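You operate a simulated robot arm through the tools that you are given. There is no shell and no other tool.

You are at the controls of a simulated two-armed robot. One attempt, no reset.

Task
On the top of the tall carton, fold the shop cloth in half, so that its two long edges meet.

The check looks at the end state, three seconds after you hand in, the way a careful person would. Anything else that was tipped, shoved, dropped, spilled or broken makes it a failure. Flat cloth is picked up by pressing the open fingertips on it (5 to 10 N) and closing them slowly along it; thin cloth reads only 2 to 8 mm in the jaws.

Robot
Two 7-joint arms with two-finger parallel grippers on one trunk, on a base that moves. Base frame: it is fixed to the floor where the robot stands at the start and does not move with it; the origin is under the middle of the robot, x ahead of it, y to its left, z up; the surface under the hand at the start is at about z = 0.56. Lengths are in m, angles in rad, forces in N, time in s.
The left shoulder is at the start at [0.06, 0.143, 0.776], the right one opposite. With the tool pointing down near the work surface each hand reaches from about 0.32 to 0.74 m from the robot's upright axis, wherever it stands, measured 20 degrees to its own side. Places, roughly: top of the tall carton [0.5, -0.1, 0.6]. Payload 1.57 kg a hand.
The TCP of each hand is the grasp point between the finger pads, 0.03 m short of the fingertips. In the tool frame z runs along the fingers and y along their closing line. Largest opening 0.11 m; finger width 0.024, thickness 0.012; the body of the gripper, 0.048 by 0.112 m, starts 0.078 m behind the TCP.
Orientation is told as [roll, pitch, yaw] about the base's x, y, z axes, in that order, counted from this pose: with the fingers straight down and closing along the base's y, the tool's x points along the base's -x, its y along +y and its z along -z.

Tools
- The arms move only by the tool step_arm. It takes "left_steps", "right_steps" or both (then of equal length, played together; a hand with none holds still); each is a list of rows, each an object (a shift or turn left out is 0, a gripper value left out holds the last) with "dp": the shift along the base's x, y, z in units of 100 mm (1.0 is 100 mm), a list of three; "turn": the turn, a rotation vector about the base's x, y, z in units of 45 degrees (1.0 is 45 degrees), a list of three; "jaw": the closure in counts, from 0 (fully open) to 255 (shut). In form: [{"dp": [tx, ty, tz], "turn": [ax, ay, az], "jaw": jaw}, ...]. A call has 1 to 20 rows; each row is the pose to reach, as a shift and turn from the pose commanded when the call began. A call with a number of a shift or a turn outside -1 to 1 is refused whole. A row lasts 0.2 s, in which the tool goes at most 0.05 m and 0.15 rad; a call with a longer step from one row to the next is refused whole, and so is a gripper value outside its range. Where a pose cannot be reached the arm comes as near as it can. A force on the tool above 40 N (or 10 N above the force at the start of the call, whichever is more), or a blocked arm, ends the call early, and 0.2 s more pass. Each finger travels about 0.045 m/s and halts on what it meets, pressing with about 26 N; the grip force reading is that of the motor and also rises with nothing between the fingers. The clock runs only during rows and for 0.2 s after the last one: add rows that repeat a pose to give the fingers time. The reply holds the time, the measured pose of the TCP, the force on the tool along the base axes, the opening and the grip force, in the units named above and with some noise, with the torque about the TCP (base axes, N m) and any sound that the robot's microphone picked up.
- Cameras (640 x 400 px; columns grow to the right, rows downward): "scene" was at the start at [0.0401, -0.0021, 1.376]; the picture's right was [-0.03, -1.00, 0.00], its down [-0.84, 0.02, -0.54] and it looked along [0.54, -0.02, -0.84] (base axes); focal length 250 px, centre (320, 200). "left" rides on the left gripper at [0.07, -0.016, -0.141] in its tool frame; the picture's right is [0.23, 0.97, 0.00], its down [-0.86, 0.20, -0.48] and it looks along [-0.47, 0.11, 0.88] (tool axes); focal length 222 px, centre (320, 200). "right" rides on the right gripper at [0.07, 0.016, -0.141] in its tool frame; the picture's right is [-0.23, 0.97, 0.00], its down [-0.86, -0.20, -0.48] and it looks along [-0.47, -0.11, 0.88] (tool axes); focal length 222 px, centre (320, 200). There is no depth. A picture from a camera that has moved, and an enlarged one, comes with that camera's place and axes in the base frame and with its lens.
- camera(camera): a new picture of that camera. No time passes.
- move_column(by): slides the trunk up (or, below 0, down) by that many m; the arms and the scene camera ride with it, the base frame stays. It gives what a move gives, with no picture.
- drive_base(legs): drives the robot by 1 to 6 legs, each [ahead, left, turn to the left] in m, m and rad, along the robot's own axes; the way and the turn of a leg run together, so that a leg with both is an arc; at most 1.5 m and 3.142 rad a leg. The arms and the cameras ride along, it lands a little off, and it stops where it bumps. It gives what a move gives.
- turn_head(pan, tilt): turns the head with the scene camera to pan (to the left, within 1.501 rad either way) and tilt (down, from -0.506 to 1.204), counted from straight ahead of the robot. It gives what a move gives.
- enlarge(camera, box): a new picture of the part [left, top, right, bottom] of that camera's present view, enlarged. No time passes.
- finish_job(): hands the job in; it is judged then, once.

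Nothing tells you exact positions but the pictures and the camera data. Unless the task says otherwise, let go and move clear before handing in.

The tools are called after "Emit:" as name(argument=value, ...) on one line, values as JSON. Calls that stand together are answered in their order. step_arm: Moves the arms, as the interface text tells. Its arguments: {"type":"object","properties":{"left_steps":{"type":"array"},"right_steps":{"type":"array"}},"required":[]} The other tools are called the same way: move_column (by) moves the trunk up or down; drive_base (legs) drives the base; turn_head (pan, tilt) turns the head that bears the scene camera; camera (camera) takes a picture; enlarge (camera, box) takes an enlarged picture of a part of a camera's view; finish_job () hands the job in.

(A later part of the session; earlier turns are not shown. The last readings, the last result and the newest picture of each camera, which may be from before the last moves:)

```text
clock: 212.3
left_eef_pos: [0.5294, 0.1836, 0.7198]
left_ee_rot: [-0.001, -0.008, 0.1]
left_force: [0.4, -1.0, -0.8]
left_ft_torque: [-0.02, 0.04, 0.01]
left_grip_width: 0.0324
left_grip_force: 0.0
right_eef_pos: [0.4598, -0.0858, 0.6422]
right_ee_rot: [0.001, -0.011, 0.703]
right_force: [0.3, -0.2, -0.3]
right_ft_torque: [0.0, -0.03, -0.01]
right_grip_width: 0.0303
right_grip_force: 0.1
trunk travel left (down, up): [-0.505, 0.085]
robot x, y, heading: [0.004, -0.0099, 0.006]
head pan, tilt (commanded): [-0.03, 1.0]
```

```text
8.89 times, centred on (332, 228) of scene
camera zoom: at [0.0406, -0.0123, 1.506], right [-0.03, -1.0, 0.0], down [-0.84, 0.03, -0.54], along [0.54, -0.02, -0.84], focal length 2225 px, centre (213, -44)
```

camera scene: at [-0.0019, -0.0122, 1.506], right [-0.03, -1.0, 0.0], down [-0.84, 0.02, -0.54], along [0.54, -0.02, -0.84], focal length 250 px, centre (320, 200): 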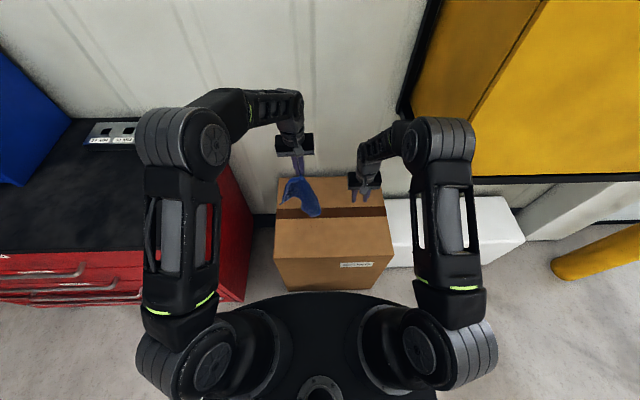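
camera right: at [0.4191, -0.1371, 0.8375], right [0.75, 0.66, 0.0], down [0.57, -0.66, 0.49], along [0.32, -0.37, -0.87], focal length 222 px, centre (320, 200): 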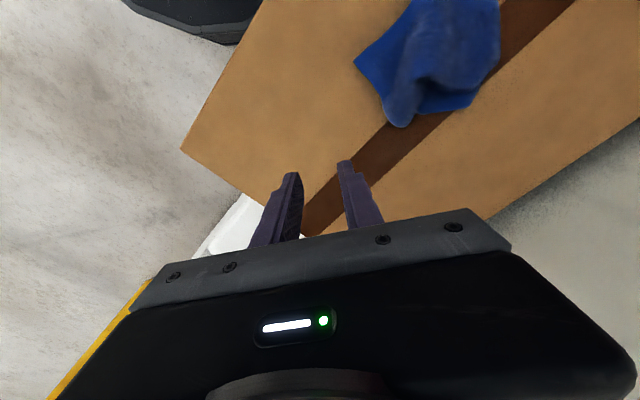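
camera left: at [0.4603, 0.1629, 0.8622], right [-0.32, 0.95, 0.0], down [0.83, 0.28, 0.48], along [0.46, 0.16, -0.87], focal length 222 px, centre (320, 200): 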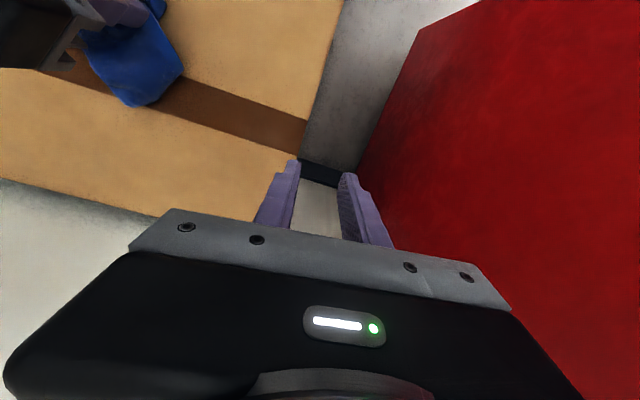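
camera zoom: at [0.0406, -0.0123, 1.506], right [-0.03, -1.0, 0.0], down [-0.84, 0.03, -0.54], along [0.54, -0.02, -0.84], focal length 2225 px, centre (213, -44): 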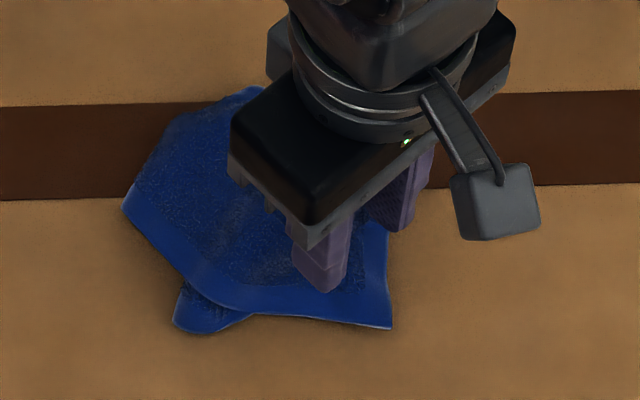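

Emit:
step_arm(right_steps=[{"dp": [-0.03, -0.02, -0.15]}, {"dp": [-0.05, -0.04, -0.3]}, {"dp": [-0.05, -0.04, -0.38]}, {"dp": [-0.05, -0.04, -0.43]}, {"dp": [-0.05, -0.04, -0.46]}])

Emit:
enlarge(camera="right", box=[180, 60, 460, 220])

```text
clock: 213.5
left_eef_pos: [0.5281, 0.1847, 0.7208]
left_ee_rot: [0.0, -0.005, 0.1]
left_force: [-0.9, -0.2, 0.1]
left_ft_torque: [0.0, -0.01, 0.02]
left_grip_width: 0.0324
left_grip_force: 0.1
right_eef_pos: [0.4551, -0.0902, 0.5974]
right_ee_rot: [0.001, -0.011, 0.701]
right_force: [0.4, 0.5, 2.0]
right_ft_torque: [0.04, -0.01, -0.02]
right_grip_width: 0.0301
right_grip_force: 0.0
trunk travel left (down, up): [-0.505, 0.085]
robot x, y, heading: [0.0001, -0.0108, -0.001]
head pan, tilt (commanded): [-0.03, 1.0]
```

```text
2.29 times, centred on (320, 140) of right
camera zoom: at [0.3891, -0.1253, 0.7383], right [-0.46, 0.89, 0.0], down [0.78, 0.4, 0.49], along [0.43, 0.22, -0.87], focal length 508 px, centre (320, 337)
```

zoom: 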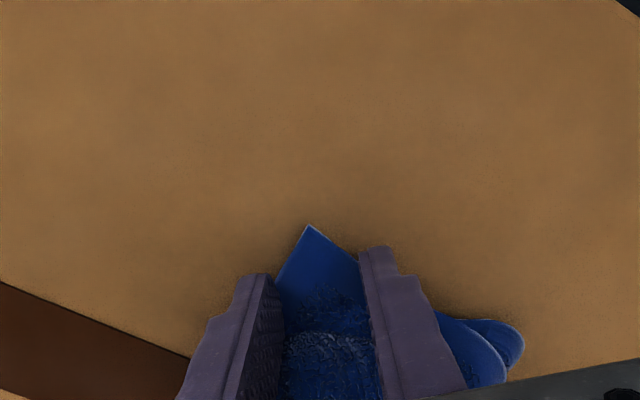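

Emit:
step_arm(right_steps=[{"dp": [0.01, 0.01, -0.02]}, {"dp": [0.01, 0.01, -0.025], "jaw": 189}, {"dp": [0.01, 0.01, -0.025], "jaw": 193}, {"dp": [0.01, 0.01, -0.025], "jaw": 197}, {"dp": [0.01, 0.01, -0.025], "jaw": 201}, {"dp": [0.01, 0.01, -0.025], "jaw": 205}, {"dp": [0.01, 0.01, -0.025], "jaw": 209}, {"dp": [0.01, 0.01, -0.025], "jaw": 213}, {"dp": [0.01, 0.01, -0.025], "jaw": 217}, {"dp": [0.01, 0.01, -0.025], "jaw": 221}, {"dp": [0.01, 0.01, -0.02], "jaw": 226}, {"dp": [0.01, 0.01, -0.02], "jaw": 232}, {"dp": [0.01, 0.01, -0.02], "jaw": 238}, {"dp": [0.01, 0.01, -0.02], "jaw": 244}, {"dp": [0.01, 0.01, -0.02], "jaw": 250}, {"dp": [0.01, 0.01, -0.02], "jaw": 255}, {"dp": [0.01, 0.01, -0.02], "jaw": 255}, {"dp": [0.01, 0.01, 0.1]}, {"dp": [0.01, 0.01, 0.25]}])

Emit:
enlarge(camera="right", box=[180, 60, 460, 220])

```text
clock: 217.5
left_eef_pos: [0.5289, 0.1853, 0.7212]
left_ee_rot: [0.0, -0.007, 0.099]
left_force: [-0.7, -0.3, -0.3]
left_ft_torque: [0.02, 0.0, 0.0]
left_grip_width: 0.0322
left_grip_force: 0.0
right_eef_pos: [0.4563, -0.0921, 0.6238]
right_ee_rot: [0.002, -0.011, 0.702]
right_force: [0.3, 0.2, 0.1]
right_ft_torque: [-0.02, 0.03, -0.01]
right_grip_width: 0.0062
right_grip_force: 25.2
trunk travel left (down, up): [-0.505, 0.085]
robot x, y, heading: [0.0015, -0.0078, -0.0]
head pan, tilt (commanded): [-0.03, 1.0]
```

```text
2.29 times, centred on (320, 140) of right
camera zoom: at [0.3911, -0.1252, 0.7636], right [-0.45, 0.89, 0.0], down [0.78, 0.4, 0.49], along [0.43, 0.22, -0.87], focal length 508 px, centre (320, 337)
```

zoom: 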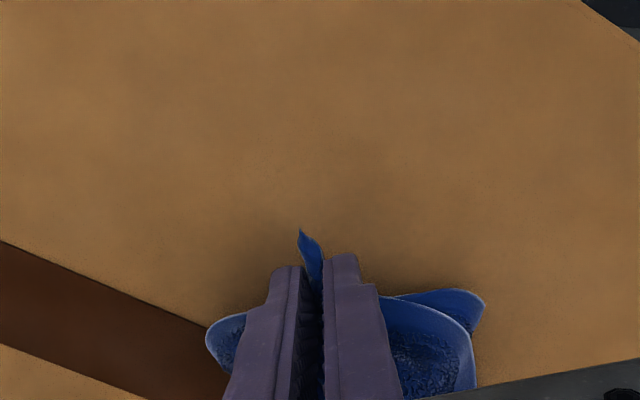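

Emit:
step_arm(right_steps=[{"dp": [0.05, 0.03, 0.2]}, {"dp": [0.1, 0.06, 0.4]}, {"dp": [0.15, 0.09, 0.6]}, {"dp": [0.2, 0.12, 0.8]}, {"dp": [0.25, 0.15, 1.0]}])

Emit:
step_arm(right_steps=[{"dp": [0.05, 0.03, 0.2]}, {"dp": [0.1, 0.06, 0.4]}, {"dp": [0.15, 0.1, 0.6]}, {"dp": [0.2, 0.13, 0.8]}, {"dp": [0.2, 0.15, 1.0]}])

Emit:
step_arm(right_steps=[{"dp": [0, 0, 0.2]}, {"dp": [0, 0, 0.45]}, {"dp": [0, 0, 0.45]}, {"dp": [0, 0, 0.45]}])

Emit:
camera(camera="scene")

Emit:
enlarge(camera="scene", box=[290, 165, 370, 225])

```text
clock: 218.7
left_eef_pos: [0.5299, 0.185, 0.7219]
left_ee_rot: [-0.001, -0.008, 0.099]
left_force: [-0.3, 0.4, 0.4]
left_ft_torque: [-0.01, 0.0, 0.03]
left_grip_width: 0.0325
left_grip_force: 0.1
right_eef_pos: [0.4815, -0.0761, 0.7231]
right_ee_rot: [0.0, -0.007, 0.701]
right_force: [-0.1, -0.3, -0.5]
right_ft_torque: [-0.03, 0.03, -0.02]
right_grip_width: 0.0061
right_grip_force: 25.5
trunk travel left (down, up): [-0.505, 0.085]
robot x, y, heading: [-0.0, -0.0074, -0.004]
head pan, tilt (commanded): [-0.03, 1.0]
```

```text
clock: 219.9
left_eef_pos: [0.5297, 0.1851, 0.7209]
left_ee_rot: [0.0, -0.007, 0.1]
left_force: [-0.1, 0.2, -0.5]
left_ft_torque: [0.04, 0.01, 0.0]
left_grip_width: 0.0323
left_grip_force: 0.1
right_eef_pos: [0.5025, -0.0586, 0.826]
right_ee_rot: [0.0, -0.011, 0.702]
right_force: [0.8, 0.0, -0.1]
right_ft_torque: [0.01, 0.01, -0.01]
right_grip_width: 0.006
right_grip_force: 25.9
trunk travel left (down, up): [-0.505, 0.085]
robot x, y, heading: [0.001, -0.0058, 0.001]
head pan, tilt (commanded): [-0.03, 1.0]
```

```text
clock: 220.9
left_eef_pos: [0.5291, 0.1842, 0.7213]
left_ee_rot: [0.0, -0.006, 0.1]
left_force: [0.4, -0.1, 0.7]
left_ft_torque: [0.03, 0.0, -0.04]
left_grip_width: 0.0322
left_grip_force: 0.1
right_eef_pos: [0.5017, -0.0618, 0.872]
right_ee_rot: [-0.001, -0.011, 0.703]
right_force: [0.0, 0.4, -0.1]
right_ft_torque: [0.0, -0.01, 0.0]
right_grip_width: 0.0061
right_grip_force: 25.9
trunk travel left (down, up): [-0.505, 0.085]
robot x, y, heading: [0.0015, -0.0083, -0.003]
head pan, tilt (commanded): [-0.03, 1.0]
```

```text
taken
camera scene: at [0.0405, -0.0123, 1.506], right [-0.03, -1.0, 0.0], down [-0.84, 0.03, -0.54], along [0.54, -0.02, -0.84], focal length 250 px, centre (320, 200)
```

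scene: 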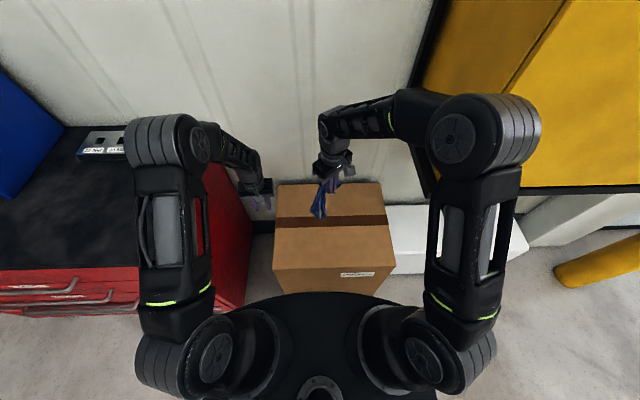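

```text
6.67 times, centred on (330, 195) of scene
camera zoom: at [0.0405, -0.0123, 1.506], right [-0.03, -1.0, 0.0], down [-0.84, 0.03, -0.54], along [0.54, -0.02, -0.84], focal length 1669 px, centre (253, 233)
```

zoom: 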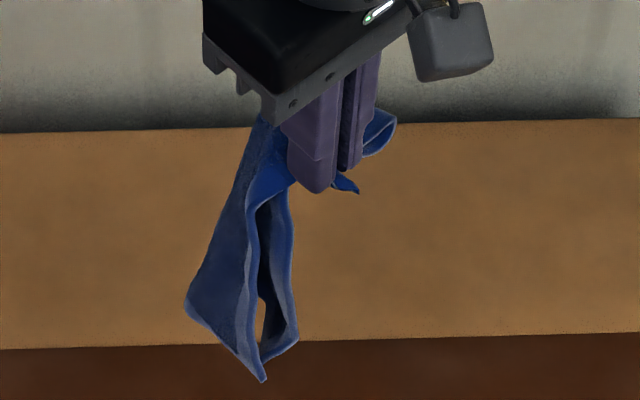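

The cloth hangs from the right hand in a narrow double strip, which looks like both right-end corners held together. I clear the left hand, then lay the strip out along the carton from left to right.

Emit:
step_arm(left_steps=[{"dp": [-0.2, 0.05, 0.2]}, {"dp": [-0.4, 0.08, 0.4]}, {"dp": [-0.6, 0.1, 0.6]}, {"dp": [-0.8, 0.12, 0.8]}, {"dp": [-1.0, 0.15, 0.9]}, {"dp": [-1.0, 0.15, 0.9]}], right_steps=[{"dp": [0, 0.15, 0]}, {"dp": [0, 0.3, 0]}, {"dp": [0, 0.5, 0]}, {"dp": [0, 0.7, -0.1]}, {"dp": [0, 0.9, -0.3]}, {"dp": [0, 1.0, -0.5]}])

Emit:
step_arm(right_steps=[{"dp": [0, 0, -0.1]}, {"dp": [0, 0, -0.2]}, {"dp": [0, -0.15, -0.3]}, {"dp": [0, -0.3, -0.4]}, {"dp": [0, -0.5, -0.5]}, {"dp": [0, -0.7, -0.65]}, {"dp": [0, -0.85, -0.8]}, {"dp": [0, -1.0, -0.95]}])

Emit:
enlarge(camera="scene", box=[280, 180, 370, 240])

Emit:
camera(camera="right")

```text
clock: 222.3
left_eef_pos: [0.4269, 0.1992, 0.8108]
left_ee_rot: [0.0, -0.007, 0.101]
left_force: [-0.1, 0.5, -0.4]
left_ft_torque: [-0.01, 0.03, 0.0]
left_grip_width: 0.0323
left_grip_force: 0.0
right_eef_pos: [0.5027, 0.0377, 0.8161]
right_ee_rot: [0.001, -0.01, 0.703]
right_force: [0.2, 0.4, 0.0]
right_ft_torque: [-0.02, 0.03, 0.02]
right_grip_width: 0.006
right_grip_force: 26.3
trunk travel left (down, up): [-0.505, 0.085]
robot x, y, heading: [0.0008, -0.0069, 0.003]
head pan, tilt (commanded): [-0.03, 1.0]
```

```text
clock: 224.1
left_eef_pos: [0.4277, 0.1993, 0.8101]
left_ee_rot: [0.0, -0.005, 0.099]
left_force: [0.7, 0.2, 1.0]
left_ft_torque: [-0.01, 0.02, 0.03]
left_grip_width: 0.0324
left_grip_force: 0.2
right_eef_pos: [0.5004, -0.0638, 0.7241]
right_ee_rot: [-0.001, -0.009, 0.702]
right_force: [-0.1, 0.7, 0.1]
right_ft_torque: [-0.01, 0.0, -0.01]
right_grip_width: 0.0061
right_grip_force: 26.4
trunk travel left (down, up): [-0.505, 0.085]
robot x, y, heading: [-0.0013, -0.0119, -0.002]
head pan, tilt (commanded): [-0.03, 1.0]
```

```text
6.67 times, centred on (325, 210) of scene
camera zoom: at [0.0407, -0.0125, 1.506], right [-0.03, -1.0, 0.0], down [-0.84, 0.03, -0.54], along [0.54, -0.02, -0.84], focal length 1669 px, centre (287, 133)
```

zoom: 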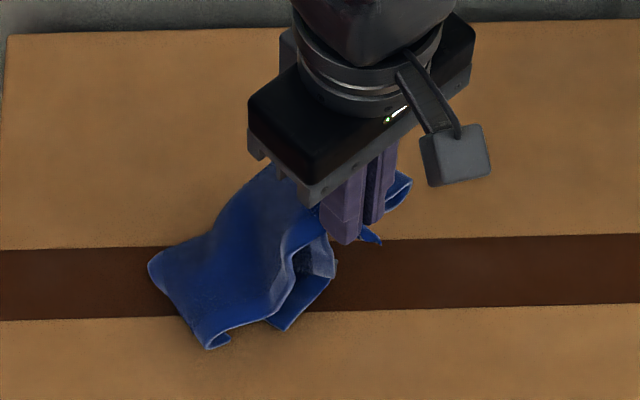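

```text
taken
camera right: at [0.4345, -0.0968, 0.8641], right [-0.45, 0.89, 0.0], down [0.78, 0.4, 0.49], along [0.43, 0.22, -0.87], focal length 222 px, centre (320, 200)
```

right: 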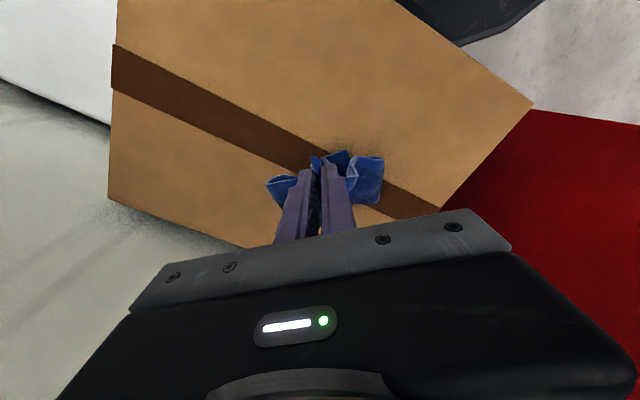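

Emit:
step_arm(right_steps=[{"dp": [0, -0.15, -0.2]}, {"dp": [0, -0.3, -0.4]}, {"dp": [0, -0.45, -0.6]}, {"dp": [0, -0.6, -0.8]}, {"dp": [0, -0.7, -1.0]}])

Emit:
enlarge(camera="scene", box=[280, 190, 370, 245])

Emit:
enlarge(camera="right", box=[200, 60, 480, 220])

```text
clock: 225.3
left_eef_pos: [0.427, 0.1995, 0.8109]
left_ee_rot: [0.0, -0.007, 0.099]
left_force: [-0.1, 0.0, -0.1]
left_ft_torque: [0.02, 0.0, 0.02]
left_grip_width: 0.0323
left_grip_force: 0.1
right_eef_pos: [0.4997, -0.1328, 0.6214]
right_ee_rot: [0.002, -0.009, 0.702]
right_force: [0.4, 0.6, -0.3]
right_ft_torque: [-0.01, -0.02, -0.01]
right_grip_width: 0.006
right_grip_force: 25.8
trunk travel left (down, up): [-0.505, 0.085]
robot x, y, heading: [-0.0001, -0.0115, 0.001]
head pan, tilt (commanded): [-0.03, 1.0]
```

```text
7.11 times, centred on (325, 218) of scene
camera zoom: at [0.0407, -0.0124, 1.506], right [-0.03, -1.0, 0.0], down [-0.84, 0.03, -0.54], along [0.54, -0.02, -0.84], focal length 1780 px, centre (284, 76)
```

zoom: 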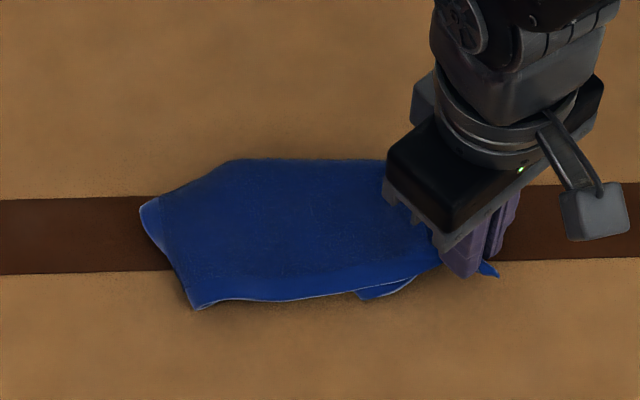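

```text
2.29 times, centred on (340, 140) of right
camera zoom: at [0.4344, -0.1662, 0.7621], right [-0.45, 0.89, 0.0], down [0.78, 0.4, 0.49], along [0.43, 0.22, -0.87], focal length 508 px, centre (274, 337)
```

zoom: 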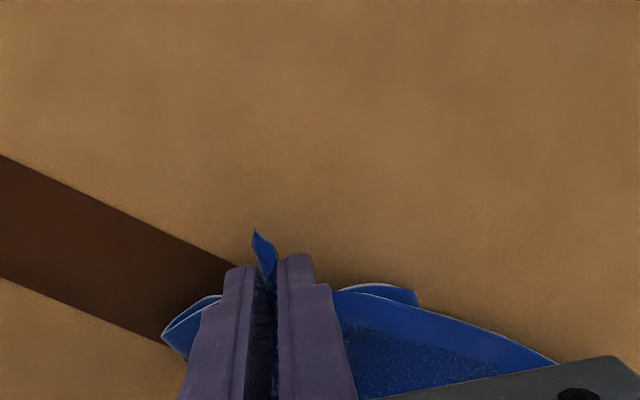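

That laid out as a tidy strip with the long edges on the near side. I take a close look before letting go.

Emit:
enlarge(camera="scene", box=[294, 205, 350, 240])

Emit:
camera(camera="left")

```text
11.43 times, centred on (322, 222) of scene
camera zoom: at [0.0407, -0.0124, 1.506], right [-0.03, -1.0, 0.0], down [-0.84, 0.03, -0.54], along [0.54, -0.02, -0.84], focal length 2861 px, centre (297, -57)
```

zoom: 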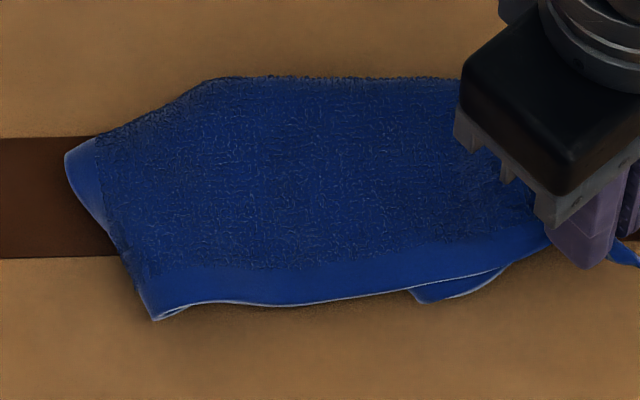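

```text
taken
camera left: at [0.3585, 0.1774, 0.9517], right [-0.32, 0.95, 0.0], down [0.83, 0.28, 0.48], along [0.46, 0.16, -0.87], focal length 222 px, centre (320, 200)
```

left: 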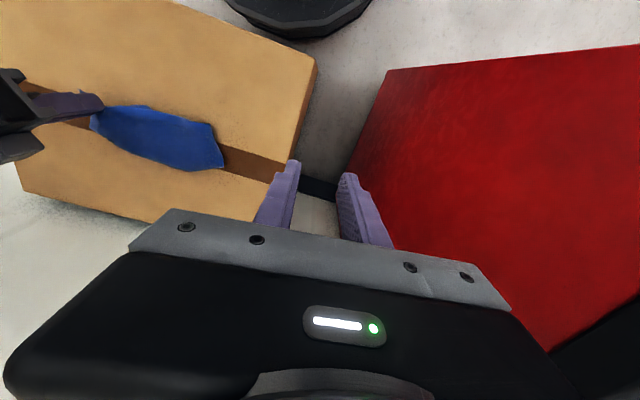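

Emit:
step_arm(right_steps=[{"dp": [0, -0.04, -0.06]}, {"dp": [0, -0.08, -0.13]}, {"dp": [0, -0.1, -0.2]}, {"dp": [0, -0.1, -0.22], "jaw": 245}, {"dp": [0, -0.1, -0.22], "jaw": 235}, {"dp": [0, -0.1, -0.22], "jaw": 225}, {"dp": [0, -0.1, -0.22], "jaw": 215}, {"dp": [0, -0.1, -0.22], "jaw": 200}, {"dp": [0, -0.1, -0.22], "jaw": 185}, {"dp": [0, -0.1, 0.0]}, {"dp": [0, -0.1, 0.2]}, {"dp": [0, -0.15, 0.4]}, {"dp": [0, -0.4, 0.6]}, {"dp": [0, -0.7, 0.7]}, {"dp": [0, -1.0, 0.7]}])

Emit:
enlarge(camera="scene", box=[294, 200, 366, 245])

Emit:
camera(camera="right")

Emit:
enlarge(camera="left", box=[50, 70, 250, 200])

```text
clock: 228.5
left_eef_pos: [0.4268, 0.1996, 0.8109]
left_ee_rot: [0.001, -0.005, 0.101]
left_force: [-0.3, -0.1, 0.6]
left_ft_torque: [0.04, 0.0, -0.03]
left_grip_width: 0.0323
left_grip_force: 0.0
right_eef_pos: [0.5006, -0.2291, 0.6927]
right_ee_rot: [-0.001, -0.012, 0.701]
right_force: [-0.1, 0.1, -0.1]
right_ft_torque: [0.02, -0.02, 0.01]
right_grip_width: 0.03
right_grip_force: 0.1
trunk travel left (down, up): [-0.505, 0.085]
robot x, y, heading: [0.0037, -0.0093, -0.002]
head pan, tilt (commanded): [-0.03, 1.0]
```

```text
8.89 times, centred on (330, 222) of scene
camera zoom: at [0.0405, -0.0128, 1.506], right [-0.03, -1.0, 0.0], down [-0.84, 0.03, -0.54], along [0.54, -0.02, -0.84], focal length 2225 px, centre (231, 0)
```

zoom: 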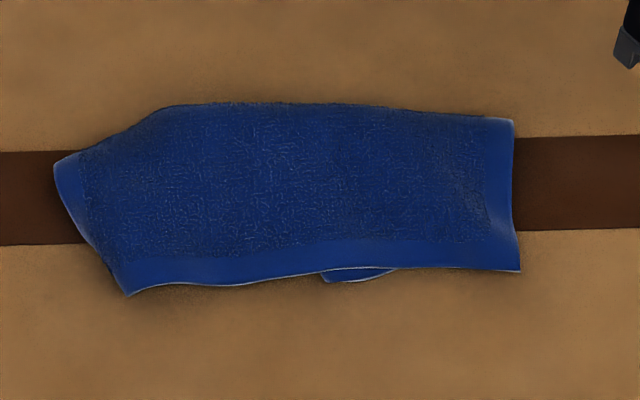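

```text
taken
camera right: at [0.4345, -0.2638, 0.8322], right [-0.45, 0.89, 0.0], down [0.78, 0.4, 0.49], along [0.43, 0.22, -0.87], focal length 222 px, centre (320, 200)
```

right: 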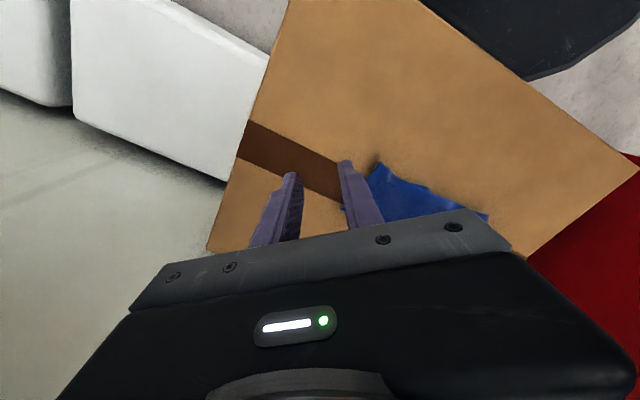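

```text
3.08 times, centred on (150, 135) of left
camera zoom: at [0.3583, 0.1772, 0.9518], right [-0.32, 0.95, 0.0], down [0.83, 0.28, 0.48], along [0.46, 0.16, -0.87], focal length 684 px, centre (843, 400)
```

zoom: 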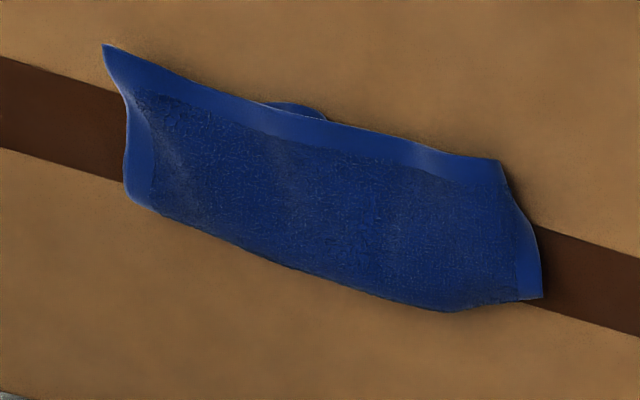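

Excellent: the cloth now lies as a half fold, fold on the far side and long edges together on the near side, with just a hint of the lower edge peeking out. Only the near-left corner tip seems turned under. I check both ends closely.

Emit:
enlarge(camera="right", box=[330, 140, 510, 240])

Emit:
enlarge(camera="scene", box=[296, 208, 330, 236])

Emit:
enlarge(camera="scene", box=[326, 208, 368, 236])

```text
3.56 times, centred on (420, 190) of right
camera zoom: at [0.4345, -0.2638, 0.8322], right [-0.45, 0.89, 0.0], down [0.78, 0.4, 0.49], along [0.43, 0.22, -0.87], focal length 790 px, centre (-36, 236)
```

zoom: 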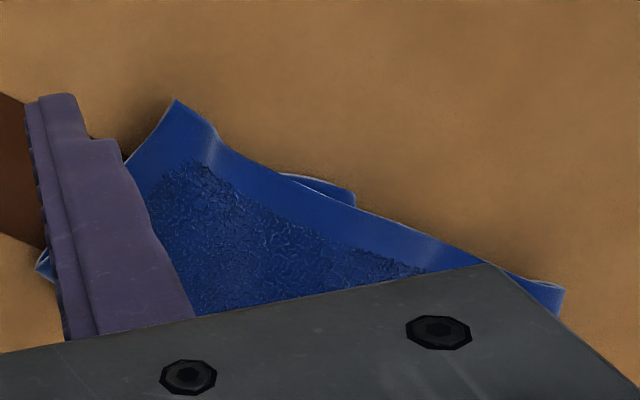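

```text
14.29 times, centred on (313, 222) of scene
camera zoom: at [0.0405, -0.0128, 1.506], right [-0.03, -1.0, 0.0], down [-0.84, 0.03, -0.54], along [0.54, -0.02, -0.84], focal length 3576 px, centre (420, -114)
```

zoom: 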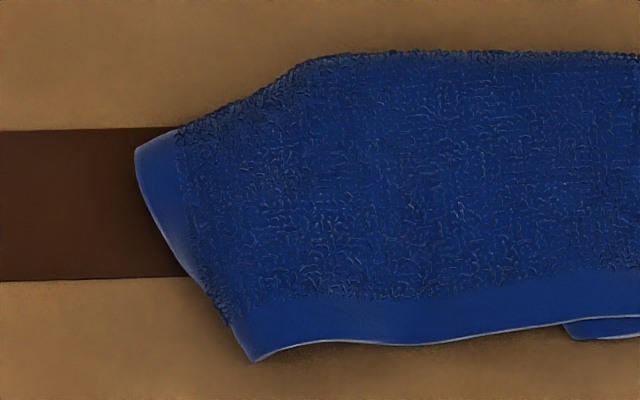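

```text
14.29 times, centred on (347, 222) of scene
camera zoom: at [0.0405, -0.0128, 1.506], right [-0.03, -1.0, 0.0], down [-0.84, 0.03, -0.54], along [0.54, -0.02, -0.84], focal length 3576 px, centre (-66, -114)
```

zoom: 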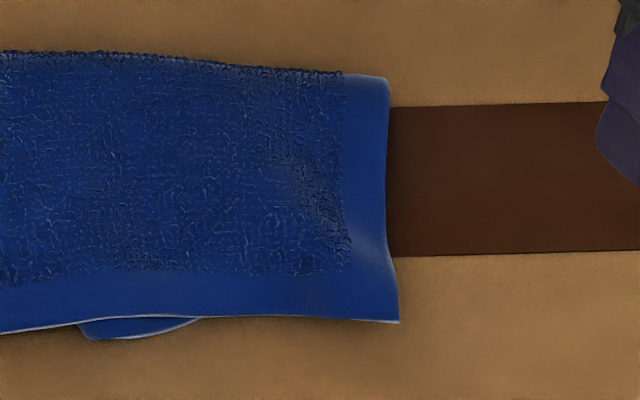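

The fold is nearly right, but the lower layer at the right end may be out of place beneath. I lift the top right-near corner with the right hand to see what lies under it.

Emit:
step_arm(right_steps=[{"dp": [0.03, 0.2, 0], "turn": [0, 0, 0.04], "jaw": 185}, {"dp": [0.05, 0.4, -0.05], "turn": [0, 0, 0.08]}, {"dp": [0.07, 0.6, -0.15], "turn": [0, 0, 0.08]}, {"dp": [0.08, 0.78, -0.3], "turn": [0, 0, 0.08]}, {"dp": [0.085, 0.87, -0.5], "turn": [0, 0, 0.08]}])

Emit:
enlarge(camera="right", box=[180, 60, 460, 220])

```text
clock: 229.7
left_eef_pos: [0.4274, 0.1998, 0.8106]
left_ee_rot: [-0.001, -0.007, 0.099]
left_force: [-0.7, -0.1, 0.1]
left_ft_torque: [-0.03, -0.02, -0.02]
left_grip_width: 0.0322
left_grip_force: 0.0
right_eef_pos: [0.5095, -0.1434, 0.643]
right_ee_rot: [0.0, -0.012, 0.762]
right_force: [0.0, -1.2, 0.7]
right_ft_torque: [0.0, -0.01, -0.04]
right_grip_width: 0.0301
right_grip_force: 0.1
trunk travel left (down, up): [-0.505, 0.085]
robot x, y, heading: [0.0029, -0.0056, -0.004]
head pan, tilt (commanded): [-0.03, 1.0]
```

```text
2.29 times, centred on (320, 140) of right
camera zoom: at [0.4454, -0.1811, 0.7845], right [-0.51, 0.86, 0.0], down [0.75, 0.44, 0.49], along [0.42, 0.25, -0.87], focal length 508 px, centre (320, 337)
```

zoom: 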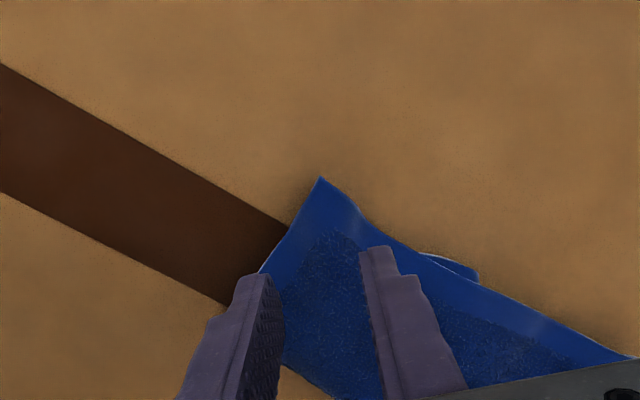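

Emit:
step_arm(right_steps=[{"dp": [-0.02, 0.02, -0.15]}, {"dp": [-0.02, 0.02, -0.3]}, {"dp": [-0.02, 0.02, -0.38]}, {"dp": [-0.02, 0.02, -0.42]}, {"dp": [-0.02, 0.02, -0.445]}])

Emit:
enlarge(camera="right", box=[180, 60, 460, 220])

```text
clock: 230.9
left_eef_pos: [0.4284, 0.2002, 0.8106]
left_ee_rot: [0.0, -0.008, 0.1]
left_force: [-0.6, -0.6, -0.2]
left_ft_torque: [0.01, 0.0, 0.02]
left_grip_width: 0.0321
left_grip_force: 0.1
right_eef_pos: [0.5092, -0.1446, 0.5993]
right_ee_rot: [0.0, -0.011, 0.765]
right_force: [-0.7, -0.2, 0.5]
right_ft_torque: [0.01, 0.0, -0.01]
right_grip_width: 0.03
right_grip_force: 0.1
trunk travel left (down, up): [-0.505, 0.085]
robot x, y, heading: [0.001, -0.0102, -0.002]
head pan, tilt (commanded): [-0.03, 1.0]
```

```text
2.29 times, centred on (320, 140) of right
camera zoom: at [0.4445, -0.1813, 0.7389], right [-0.51, 0.86, 0.0], down [0.75, 0.44, 0.49], along [0.42, 0.25, -0.87], focal length 508 px, centre (320, 337)
```

zoom: 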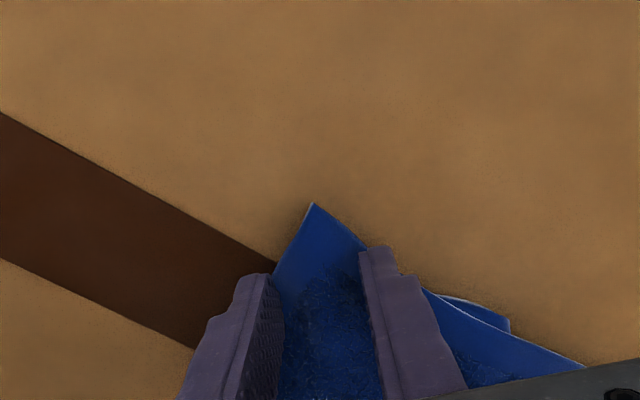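

Emit:
step_arm(right_steps=[{"dp": [0, 0, -0.02]}, {"dp": [0, 0, -0.03], "jaw": 189}, {"dp": [0, 0, -0.035], "jaw": 193}, {"dp": [0, 0, -0.035], "jaw": 197}, {"dp": [0, 0, -0.035], "jaw": 201}, {"dp": [0, 0, -0.035], "jaw": 205}, {"dp": [0, 0, -0.035], "jaw": 209}, {"dp": [0, 0, -0.035], "jaw": 213}, {"dp": [0, 0, -0.03], "jaw": 217}, {"dp": [0, 0, -0.02], "jaw": 222}, {"dp": [0, 0, -0.01], "jaw": 228}, {"dp": [0, 0, 0], "jaw": 235}, {"dp": [0, 0, 0], "jaw": 242}, {"dp": [0, 0, 0], "jaw": 249}, {"dp": [0, 0, 0], "jaw": 255}, {"dp": [0, 0, 0], "jaw": 255}, {"dp": [0, 0, 0.1]}, {"dp": [0, 0, 0.25]}])

Emit:
enlarge(camera="right", box=[180, 60, 460, 220])

Emit:
enlarge(camera="scene", box=[300, 200, 372, 245])

```text
clock: 234.7
left_eef_pos: [0.427, 0.1986, 0.8103]
left_ee_rot: [-0.001, -0.008, 0.1]
left_force: [0.2, -0.7, 0.4]
left_ft_torque: [-0.01, 0.03, 0.02]
left_grip_width: 0.0322
left_grip_force: 0.0
right_eef_pos: [0.5094, -0.1424, 0.6218]
right_ee_rot: [0.002, -0.012, 0.765]
right_force: [-0.1, -0.3, 0.7]
right_ft_torque: [0.01, 0.0, -0.01]
right_grip_width: 0.0072
right_grip_force: 26.4
trunk travel left (down, up): [-0.505, 0.085]
robot x, y, heading: [0.0022, -0.0114, -0.007]
head pan, tilt (commanded): [-0.03, 1.0]
```

```text
2.29 times, centred on (320, 140) of right
camera zoom: at [0.4453, -0.1808, 0.7626], right [-0.51, 0.86, 0.0], down [0.75, 0.44, 0.49], along [0.42, 0.25, -0.87], focal length 508 px, centre (320, 337)
```

zoom: 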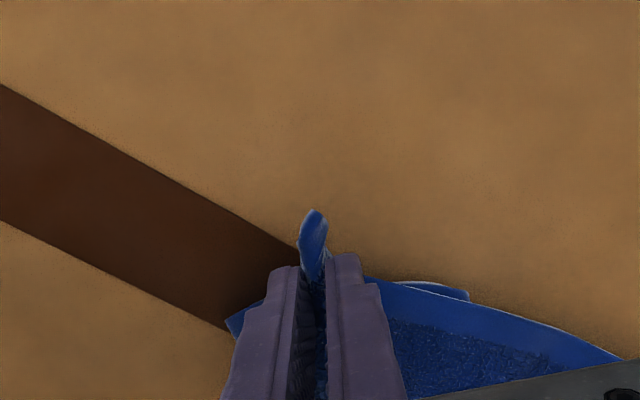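

```text
8.89 times, centred on (336, 222) of scene
camera zoom: at [0.0404, -0.0122, 1.506], right [-0.03, -1.0, 0.0], down [-0.84, 0.03, -0.54], along [0.54, -0.02, -0.84], focal length 2225 px, centre (178, 0)
```

zoom: 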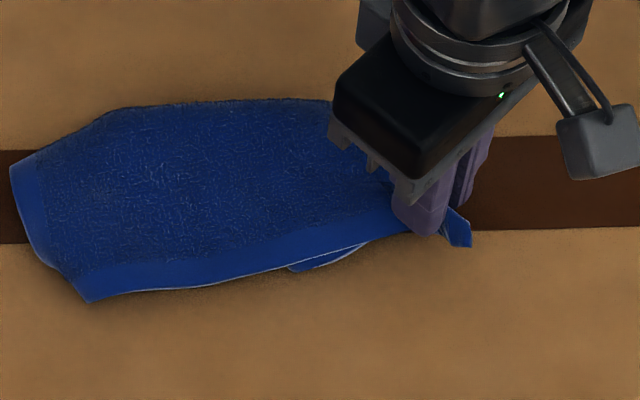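

Both layers are in the jaws again (7 mm). I set it back, reopen, and try once more with a much lighter touch so only the top layer is taken.

Emit:
step_arm(right_steps=[{"dp": [0, 0, -0.1]}, {"dp": [0, 0, -0.2]}, {"dp": [0, 0, -0.225]}, {"dp": [0, 0, -0.225], "jaw": 240}, {"dp": [0, 0, -0.225], "jaw": 225}, {"dp": [0, 0, -0.225], "jaw": 210}, {"dp": [0, 0, -0.225], "jaw": 195}, {"dp": [0, 0, -0.225], "jaw": 180}, {"dp": [0, 0, -0.2], "jaw": 180}, {"dp": [0, 0, -0.2], "jaw": 180}])

Emit:
enlarge(camera="right", box=[180, 60, 460, 220])

```text
clock: 236.9
left_eef_pos: [0.4276, 0.1993, 0.8114]
left_ee_rot: [0.001, -0.007, 0.1]
left_force: [-0.4, -0.1, 0.4]
left_ft_torque: [0.02, 0.0, 0.02]
left_grip_width: 0.0326
left_grip_force: 0.0
right_eef_pos: [0.5075, -0.1434, 0.6024]
right_ee_rot: [0.001, -0.011, 0.765]
right_force: [0.1, 0.8, -0.2]
right_ft_torque: [-0.01, -0.03, 0.03]
right_grip_width: 0.0324
right_grip_force: 0.1
trunk travel left (down, up): [-0.505, 0.085]
robot x, y, heading: [-0.0007, -0.0088, -0.003]
head pan, tilt (commanded): [-0.03, 1.0]
```

```text
2.29 times, centred on (320, 140) of right
camera zoom: at [0.4431, -0.1809, 0.7433], right [-0.51, 0.86, 0.0], down [0.75, 0.44, 0.49], along [0.42, 0.25, -0.87], focal length 508 px, centre (320, 337)
```

zoom: 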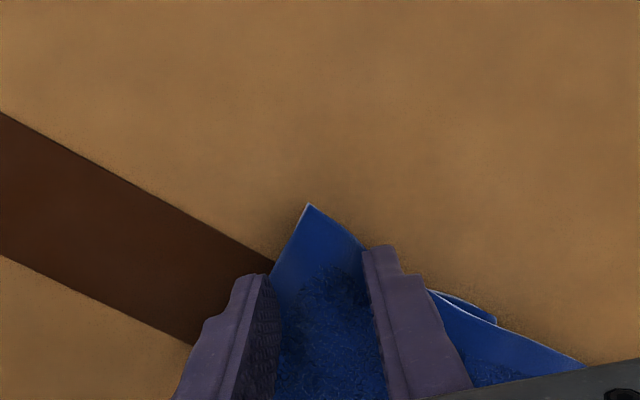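

Emit:
step_arm(right_steps=[{"dp": [0, 0, -0.03]}, {"dp": [0, 0, -0.038], "jaw": 184}, {"dp": [0, 0, -0.038], "jaw": 188}, {"dp": [0, 0, -0.038], "jaw": 192}, {"dp": [0, 0, -0.036], "jaw": 196}, {"dp": [0, 0, -0.034], "jaw": 200}, {"dp": [0, 0, -0.032], "jaw": 204}, {"dp": [0, 0, -0.03], "jaw": 208}])

Emit:
enlarge(camera="right", box=[180, 60, 460, 220])

```text
clock: 238.7
left_eef_pos: [0.4276, 0.1998, 0.8102]
left_ee_rot: [0.0, -0.007, 0.099]
left_force: [-0.1, -0.3, -0.4]
left_ft_torque: [0.01, 0.02, -0.01]
left_grip_width: 0.0323
left_grip_force: 0.0
right_eef_pos: [0.5068, -0.1419, 0.6003]
right_ee_rot: [0.0, -0.013, 0.763]
right_force: [0.1, 0.3, 0.4]
right_ft_torque: [0.03, -0.03, 0.0]
right_grip_width: 0.0204
right_grip_force: 0.0
trunk travel left (down, up): [-0.505, 0.085]
robot x, y, heading: [-0.0022, -0.0076, -0.002]
head pan, tilt (commanded): [-0.03, 1.0]
```

```text
2.29 times, centred on (320, 140) of right
camera zoom: at [0.4438, -0.18, 0.7409], right [-0.51, 0.86, 0.0], down [0.75, 0.44, 0.49], along [0.42, 0.25, -0.87], focal length 508 px, centre (320, 337)
```

zoom: 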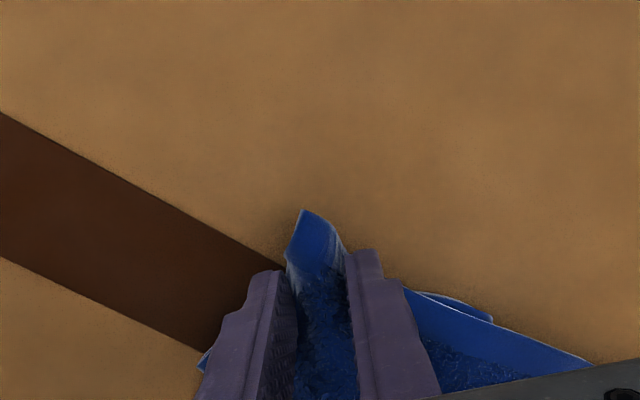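

Emit:
step_arm(right_steps=[{"dp": [0, 0, 0.005], "jaw": 212}, {"dp": [0, 0, 0.015], "jaw": 218}, {"dp": [0, 0, 0.025], "jaw": 225}, {"dp": [0, 0, 0.03], "jaw": 233}, {"dp": [0, 0, 0.03], "jaw": 241}, {"dp": [0, 0, 0.03], "jaw": 249}, {"dp": [0, 0, 0.03], "jaw": 255}, {"dp": [0, 0, 0.03], "jaw": 255}, {"dp": [0, 0, 0.03], "jaw": 255}])

Emit:
enlarge(camera="right", box=[180, 60, 460, 220])

```text
clock: 240.7
left_eef_pos: [0.4267, 0.199, 0.8093]
left_ee_rot: [0.0, -0.008, 0.101]
left_force: [0.5, -0.3, -0.7]
left_ft_torque: [0.02, 0.02, -0.03]
left_grip_width: 0.0323
left_grip_force: 0.0
right_eef_pos: [0.5085, -0.1411, 0.6045]
right_ee_rot: [0.001, -0.011, 0.765]
right_force: [-0.6, -0.4, -0.3]
right_ft_torque: [0.01, 0.0, -0.01]
right_grip_width: 0.0078
right_grip_force: 26.3
trunk travel left (down, up): [-0.505, 0.085]
robot x, y, heading: [0.0029, -0.0087, -0.002]
head pan, tilt (commanded): [-0.03, 1.0]
```

```text
2.29 times, centred on (320, 140) of right
camera zoom: at [0.444, -0.1796, 0.7442], right [-0.51, 0.86, 0.0], down [0.75, 0.44, 0.49], along [0.42, 0.25, -0.87], focal length 508 px, centre (320, 337)
```

zoom: 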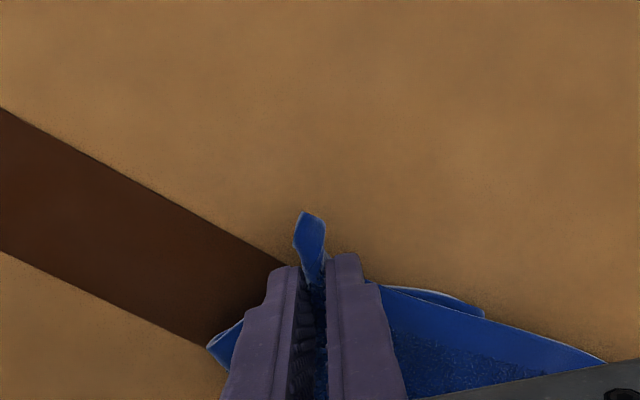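

Emit:
step_arm(right_steps=[{"dp": [0, 0.02, 0.2]}, {"dp": [0, 0.05, 0.4]}, {"dp": [0, 0.08, 0.6]}, {"dp": [0, 0.1, 0.8]}, {"dp": [0, 0.1, 0.9]}, {"dp": [0, 0.1, 0.9]}])

Emit:
enlarge(camera="scene", box=[300, 190, 372, 240])

Emit:
enlarge(camera="right", box=[200, 60, 480, 220])

Emit:
enlarge(camera="left", box=[30, 50, 290, 200])

```text
clock: 242.1
left_eef_pos: [0.4268, 0.1992, 0.8106]
left_ee_rot: [-0.002, -0.008, 0.098]
left_force: [-0.4, -0.4, 0.3]
left_ft_torque: [0.0, -0.03, 0.0]
left_grip_width: 0.0321
left_grip_force: 0.0
right_eef_pos: [0.506, -0.1317, 0.6937]
right_ee_rot: [-0.001, -0.011, 0.765]
right_force: [-0.9, -0.1, 0.0]
right_ft_torque: [0.0, 0.03, 0.04]
right_grip_width: 0.0077
right_grip_force: 26.2
trunk travel left (down, up): [-0.505, 0.085]
robot x, y, heading: [-0.0024, -0.0087, 0.001]
head pan, tilt (commanded): [-0.03, 1.0]
```

```text
8.00 times, centred on (336, 215) of scene
camera zoom: at [0.0406, -0.0123, 1.506], right [-0.03, -1.0, 0.0], down [-0.84, 0.03, -0.54], along [0.54, -0.02, -0.84], focal length 2002 px, centre (192, 80)
```

zoom: 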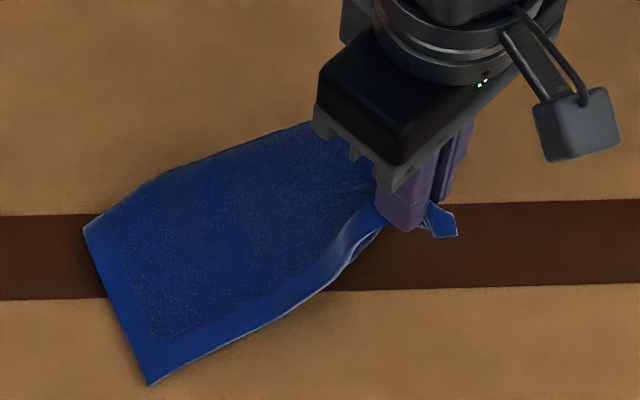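

```text
2.29 times, centred on (340, 140) of right
camera zoom: at [0.4422, -0.1702, 0.8344], right [-0.51, 0.86, 0.0], down [0.75, 0.44, 0.49], along [0.42, 0.25, -0.87], focal length 508 px, centre (274, 337)
```

zoom: 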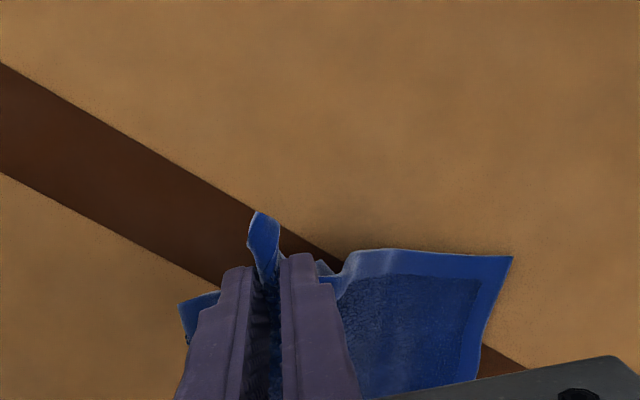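

```text
2.46 times, centred on (160, 125) of left
camera zoom: at [0.3584, 0.1775, 0.9517], right [-0.32, 0.95, 0.0], down [0.83, 0.28, 0.48], along [0.46, 0.16, -0.87], focal length 547 px, centre (714, 385)
```

zoom: 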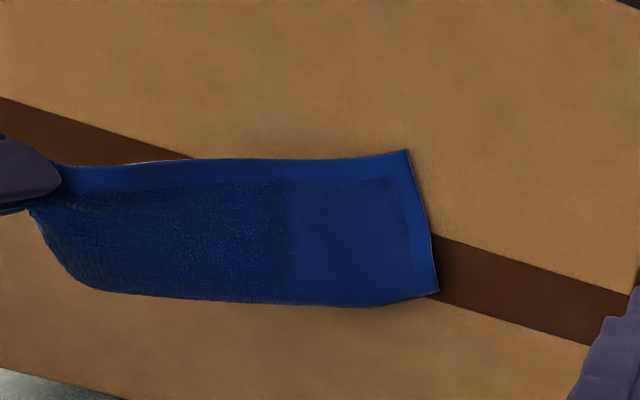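

The lift drew the left end out perfectly: its short edge and corner are now crisp. I lower the right end, keeping the cloth gently stretched, and finish with a small move back to the left so any hanging corner lands outward.

Emit:
step_arm(right_steps=[{"dp": [0.02, -0.08, -0.12]}, {"dp": [0.05, -0.16, -0.25]}, {"dp": [0.08, -0.25, -0.38]}, {"dp": [0.1, -0.33, -0.5]}, {"dp": [0.1, -0.33, -0.6]}, {"dp": [0.08, -0.25, -0.7]}, {"dp": [0.05, -0.16, -0.8]}, {"dp": [0.03, -0.1, -0.88]}])

Emit:
enlarge(camera="scene", box=[300, 195, 372, 245])

Emit:
enlarge(camera="right", box=[180, 60, 460, 220])

```text
clock: 243.9
left_eef_pos: [0.4276, 0.2011, 0.8109]
left_ee_rot: [0.0, -0.009, 0.099]
left_force: [0.2, 0.3, -0.4]
left_ft_torque: [0.03, -0.02, 0.0]
left_grip_width: 0.0324
left_grip_force: 0.0
right_eef_pos: [0.5117, -0.1405, 0.6051]
right_ee_rot: [0.0, -0.01, 0.765]
right_force: [0.0, 0.4, 1.1]
right_ft_torque: [0.03, 0.01, -0.01]
right_grip_width: 0.0074
right_grip_force: 25.8
trunk travel left (down, up): [-0.505, 0.085]
robot x, y, heading: [-0.0001, -0.0081, -0.004]
head pan, tilt (commanded): [-0.03, 1.0]
```

```text
8.00 times, centred on (336, 220) of scene
camera zoom: at [0.0405, -0.0122, 1.506], right [-0.03, -1.0, 0.0], down [-0.84, 0.03, -0.54], along [0.54, -0.02, -0.84], focal length 2002 px, centre (192, 40)
```

zoom: 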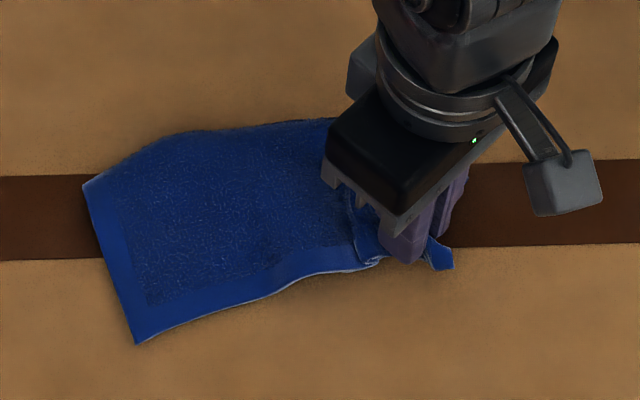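

```text
2.29 times, centred on (320, 140) of right
camera zoom: at [0.4474, -0.1792, 0.7457], right [-0.51, 0.86, 0.0], down [0.75, 0.44, 0.49], along [0.42, 0.25, -0.87], focal length 508 px, centre (320, 337)
```

zoom: 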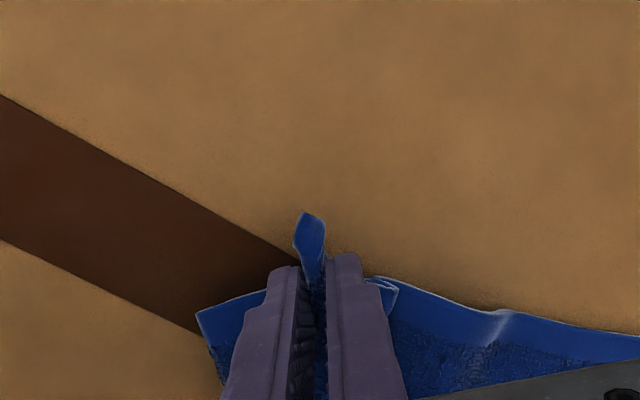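

Emit:
step_arm(right_steps=[{"dp": [0, 0, -0.02], "jaw": 245}, {"dp": [0, 0, -0.03], "jaw": 235}, {"dp": [0, 0, -0.03], "jaw": 225}, {"dp": [0, 0, -0.03], "jaw": 215}, {"dp": [0, 0, -0.03], "jaw": 200}, {"dp": [0, 0, -0.03], "jaw": 185}, {"dp": [0, 0, 0.15]}, {"dp": [0, 0, 0.35]}, {"dp": [0, -0.1, 0.55]}, {"dp": [0, -0.4, 0.75]}, {"dp": [0, -0.7, 0.85]}, {"dp": [0, -1.0, 0.85]}])

Emit:
enlarge(camera="scene", box=[300, 200, 364, 240])

Emit:
enlarge(camera="right", box=[300, 100, 540, 240])

Emit:
enlarge(camera="left", box=[30, 50, 290, 200])

```text
clock: 246.5
left_eef_pos: [0.4263, 0.1995, 0.8105]
left_ee_rot: [0.0, -0.007, 0.1]
left_force: [-0.4, -0.2, -0.8]
left_ft_torque: [0.01, -0.03, -0.02]
left_grip_width: 0.0323
left_grip_force: 0.0
right_eef_pos: [0.5102, -0.2438, 0.6888]
right_ee_rot: [0.001, -0.011, 0.764]
right_force: [0.6, 0.6, 0.1]
right_ft_torque: [0.0, 0.0, 0.01]
right_grip_width: 0.0306
right_grip_force: 0.1
trunk travel left (down, up): [-0.505, 0.085]
robot x, y, heading: [0.0008, -0.009, -0.006]
head pan, tilt (commanded): [-0.03, 1.0]
```

```text
10.00 times, centred on (332, 220) of scene
camera zoom: at [0.0406, -0.0127, 1.506], right [-0.03, -1.0, 0.0], down [-0.84, 0.03, -0.54], along [0.54, -0.02, -0.84], focal length 2503 px, centre (200, 0)
```

zoom: 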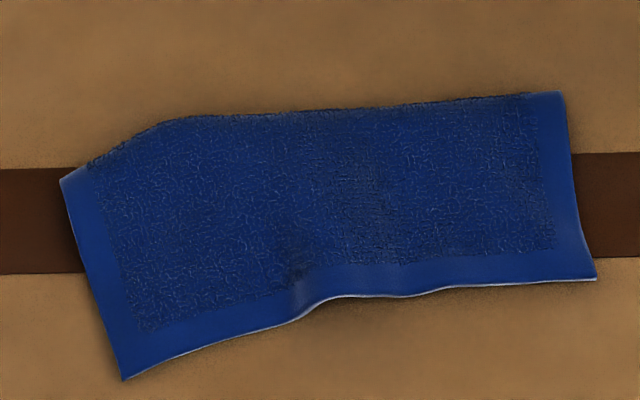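

```text
2.67 times, centred on (420, 170) of right
camera zoom: at [0.4461, -0.2812, 0.8297], right [-0.51, 0.86, 0.0], down [0.75, 0.44, 0.49], along [0.42, 0.25, -0.87], focal length 592 px, centre (53, 280)
```

zoom: 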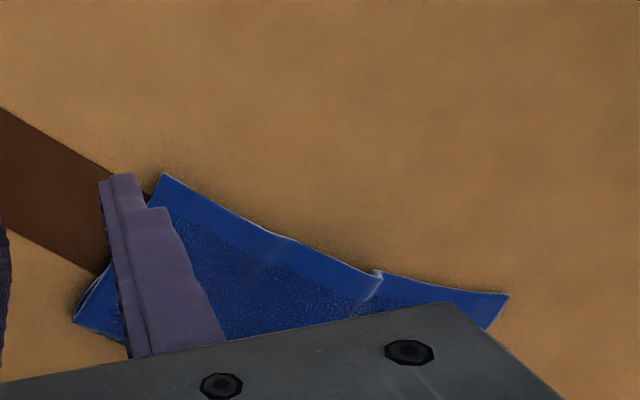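

```text
2.46 times, centred on (160, 125) of left
camera zoom: at [0.3584, 0.1772, 0.9517], right [-0.32, 0.95, 0.0], down [0.83, 0.28, 0.48], along [0.46, 0.16, -0.87], focal length 547 px, centre (714, 385)
```

zoom: 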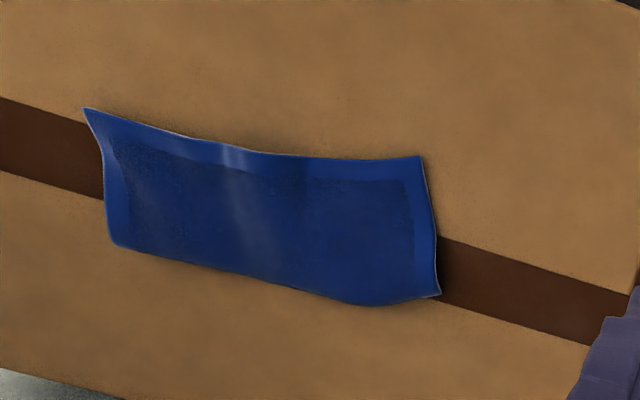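

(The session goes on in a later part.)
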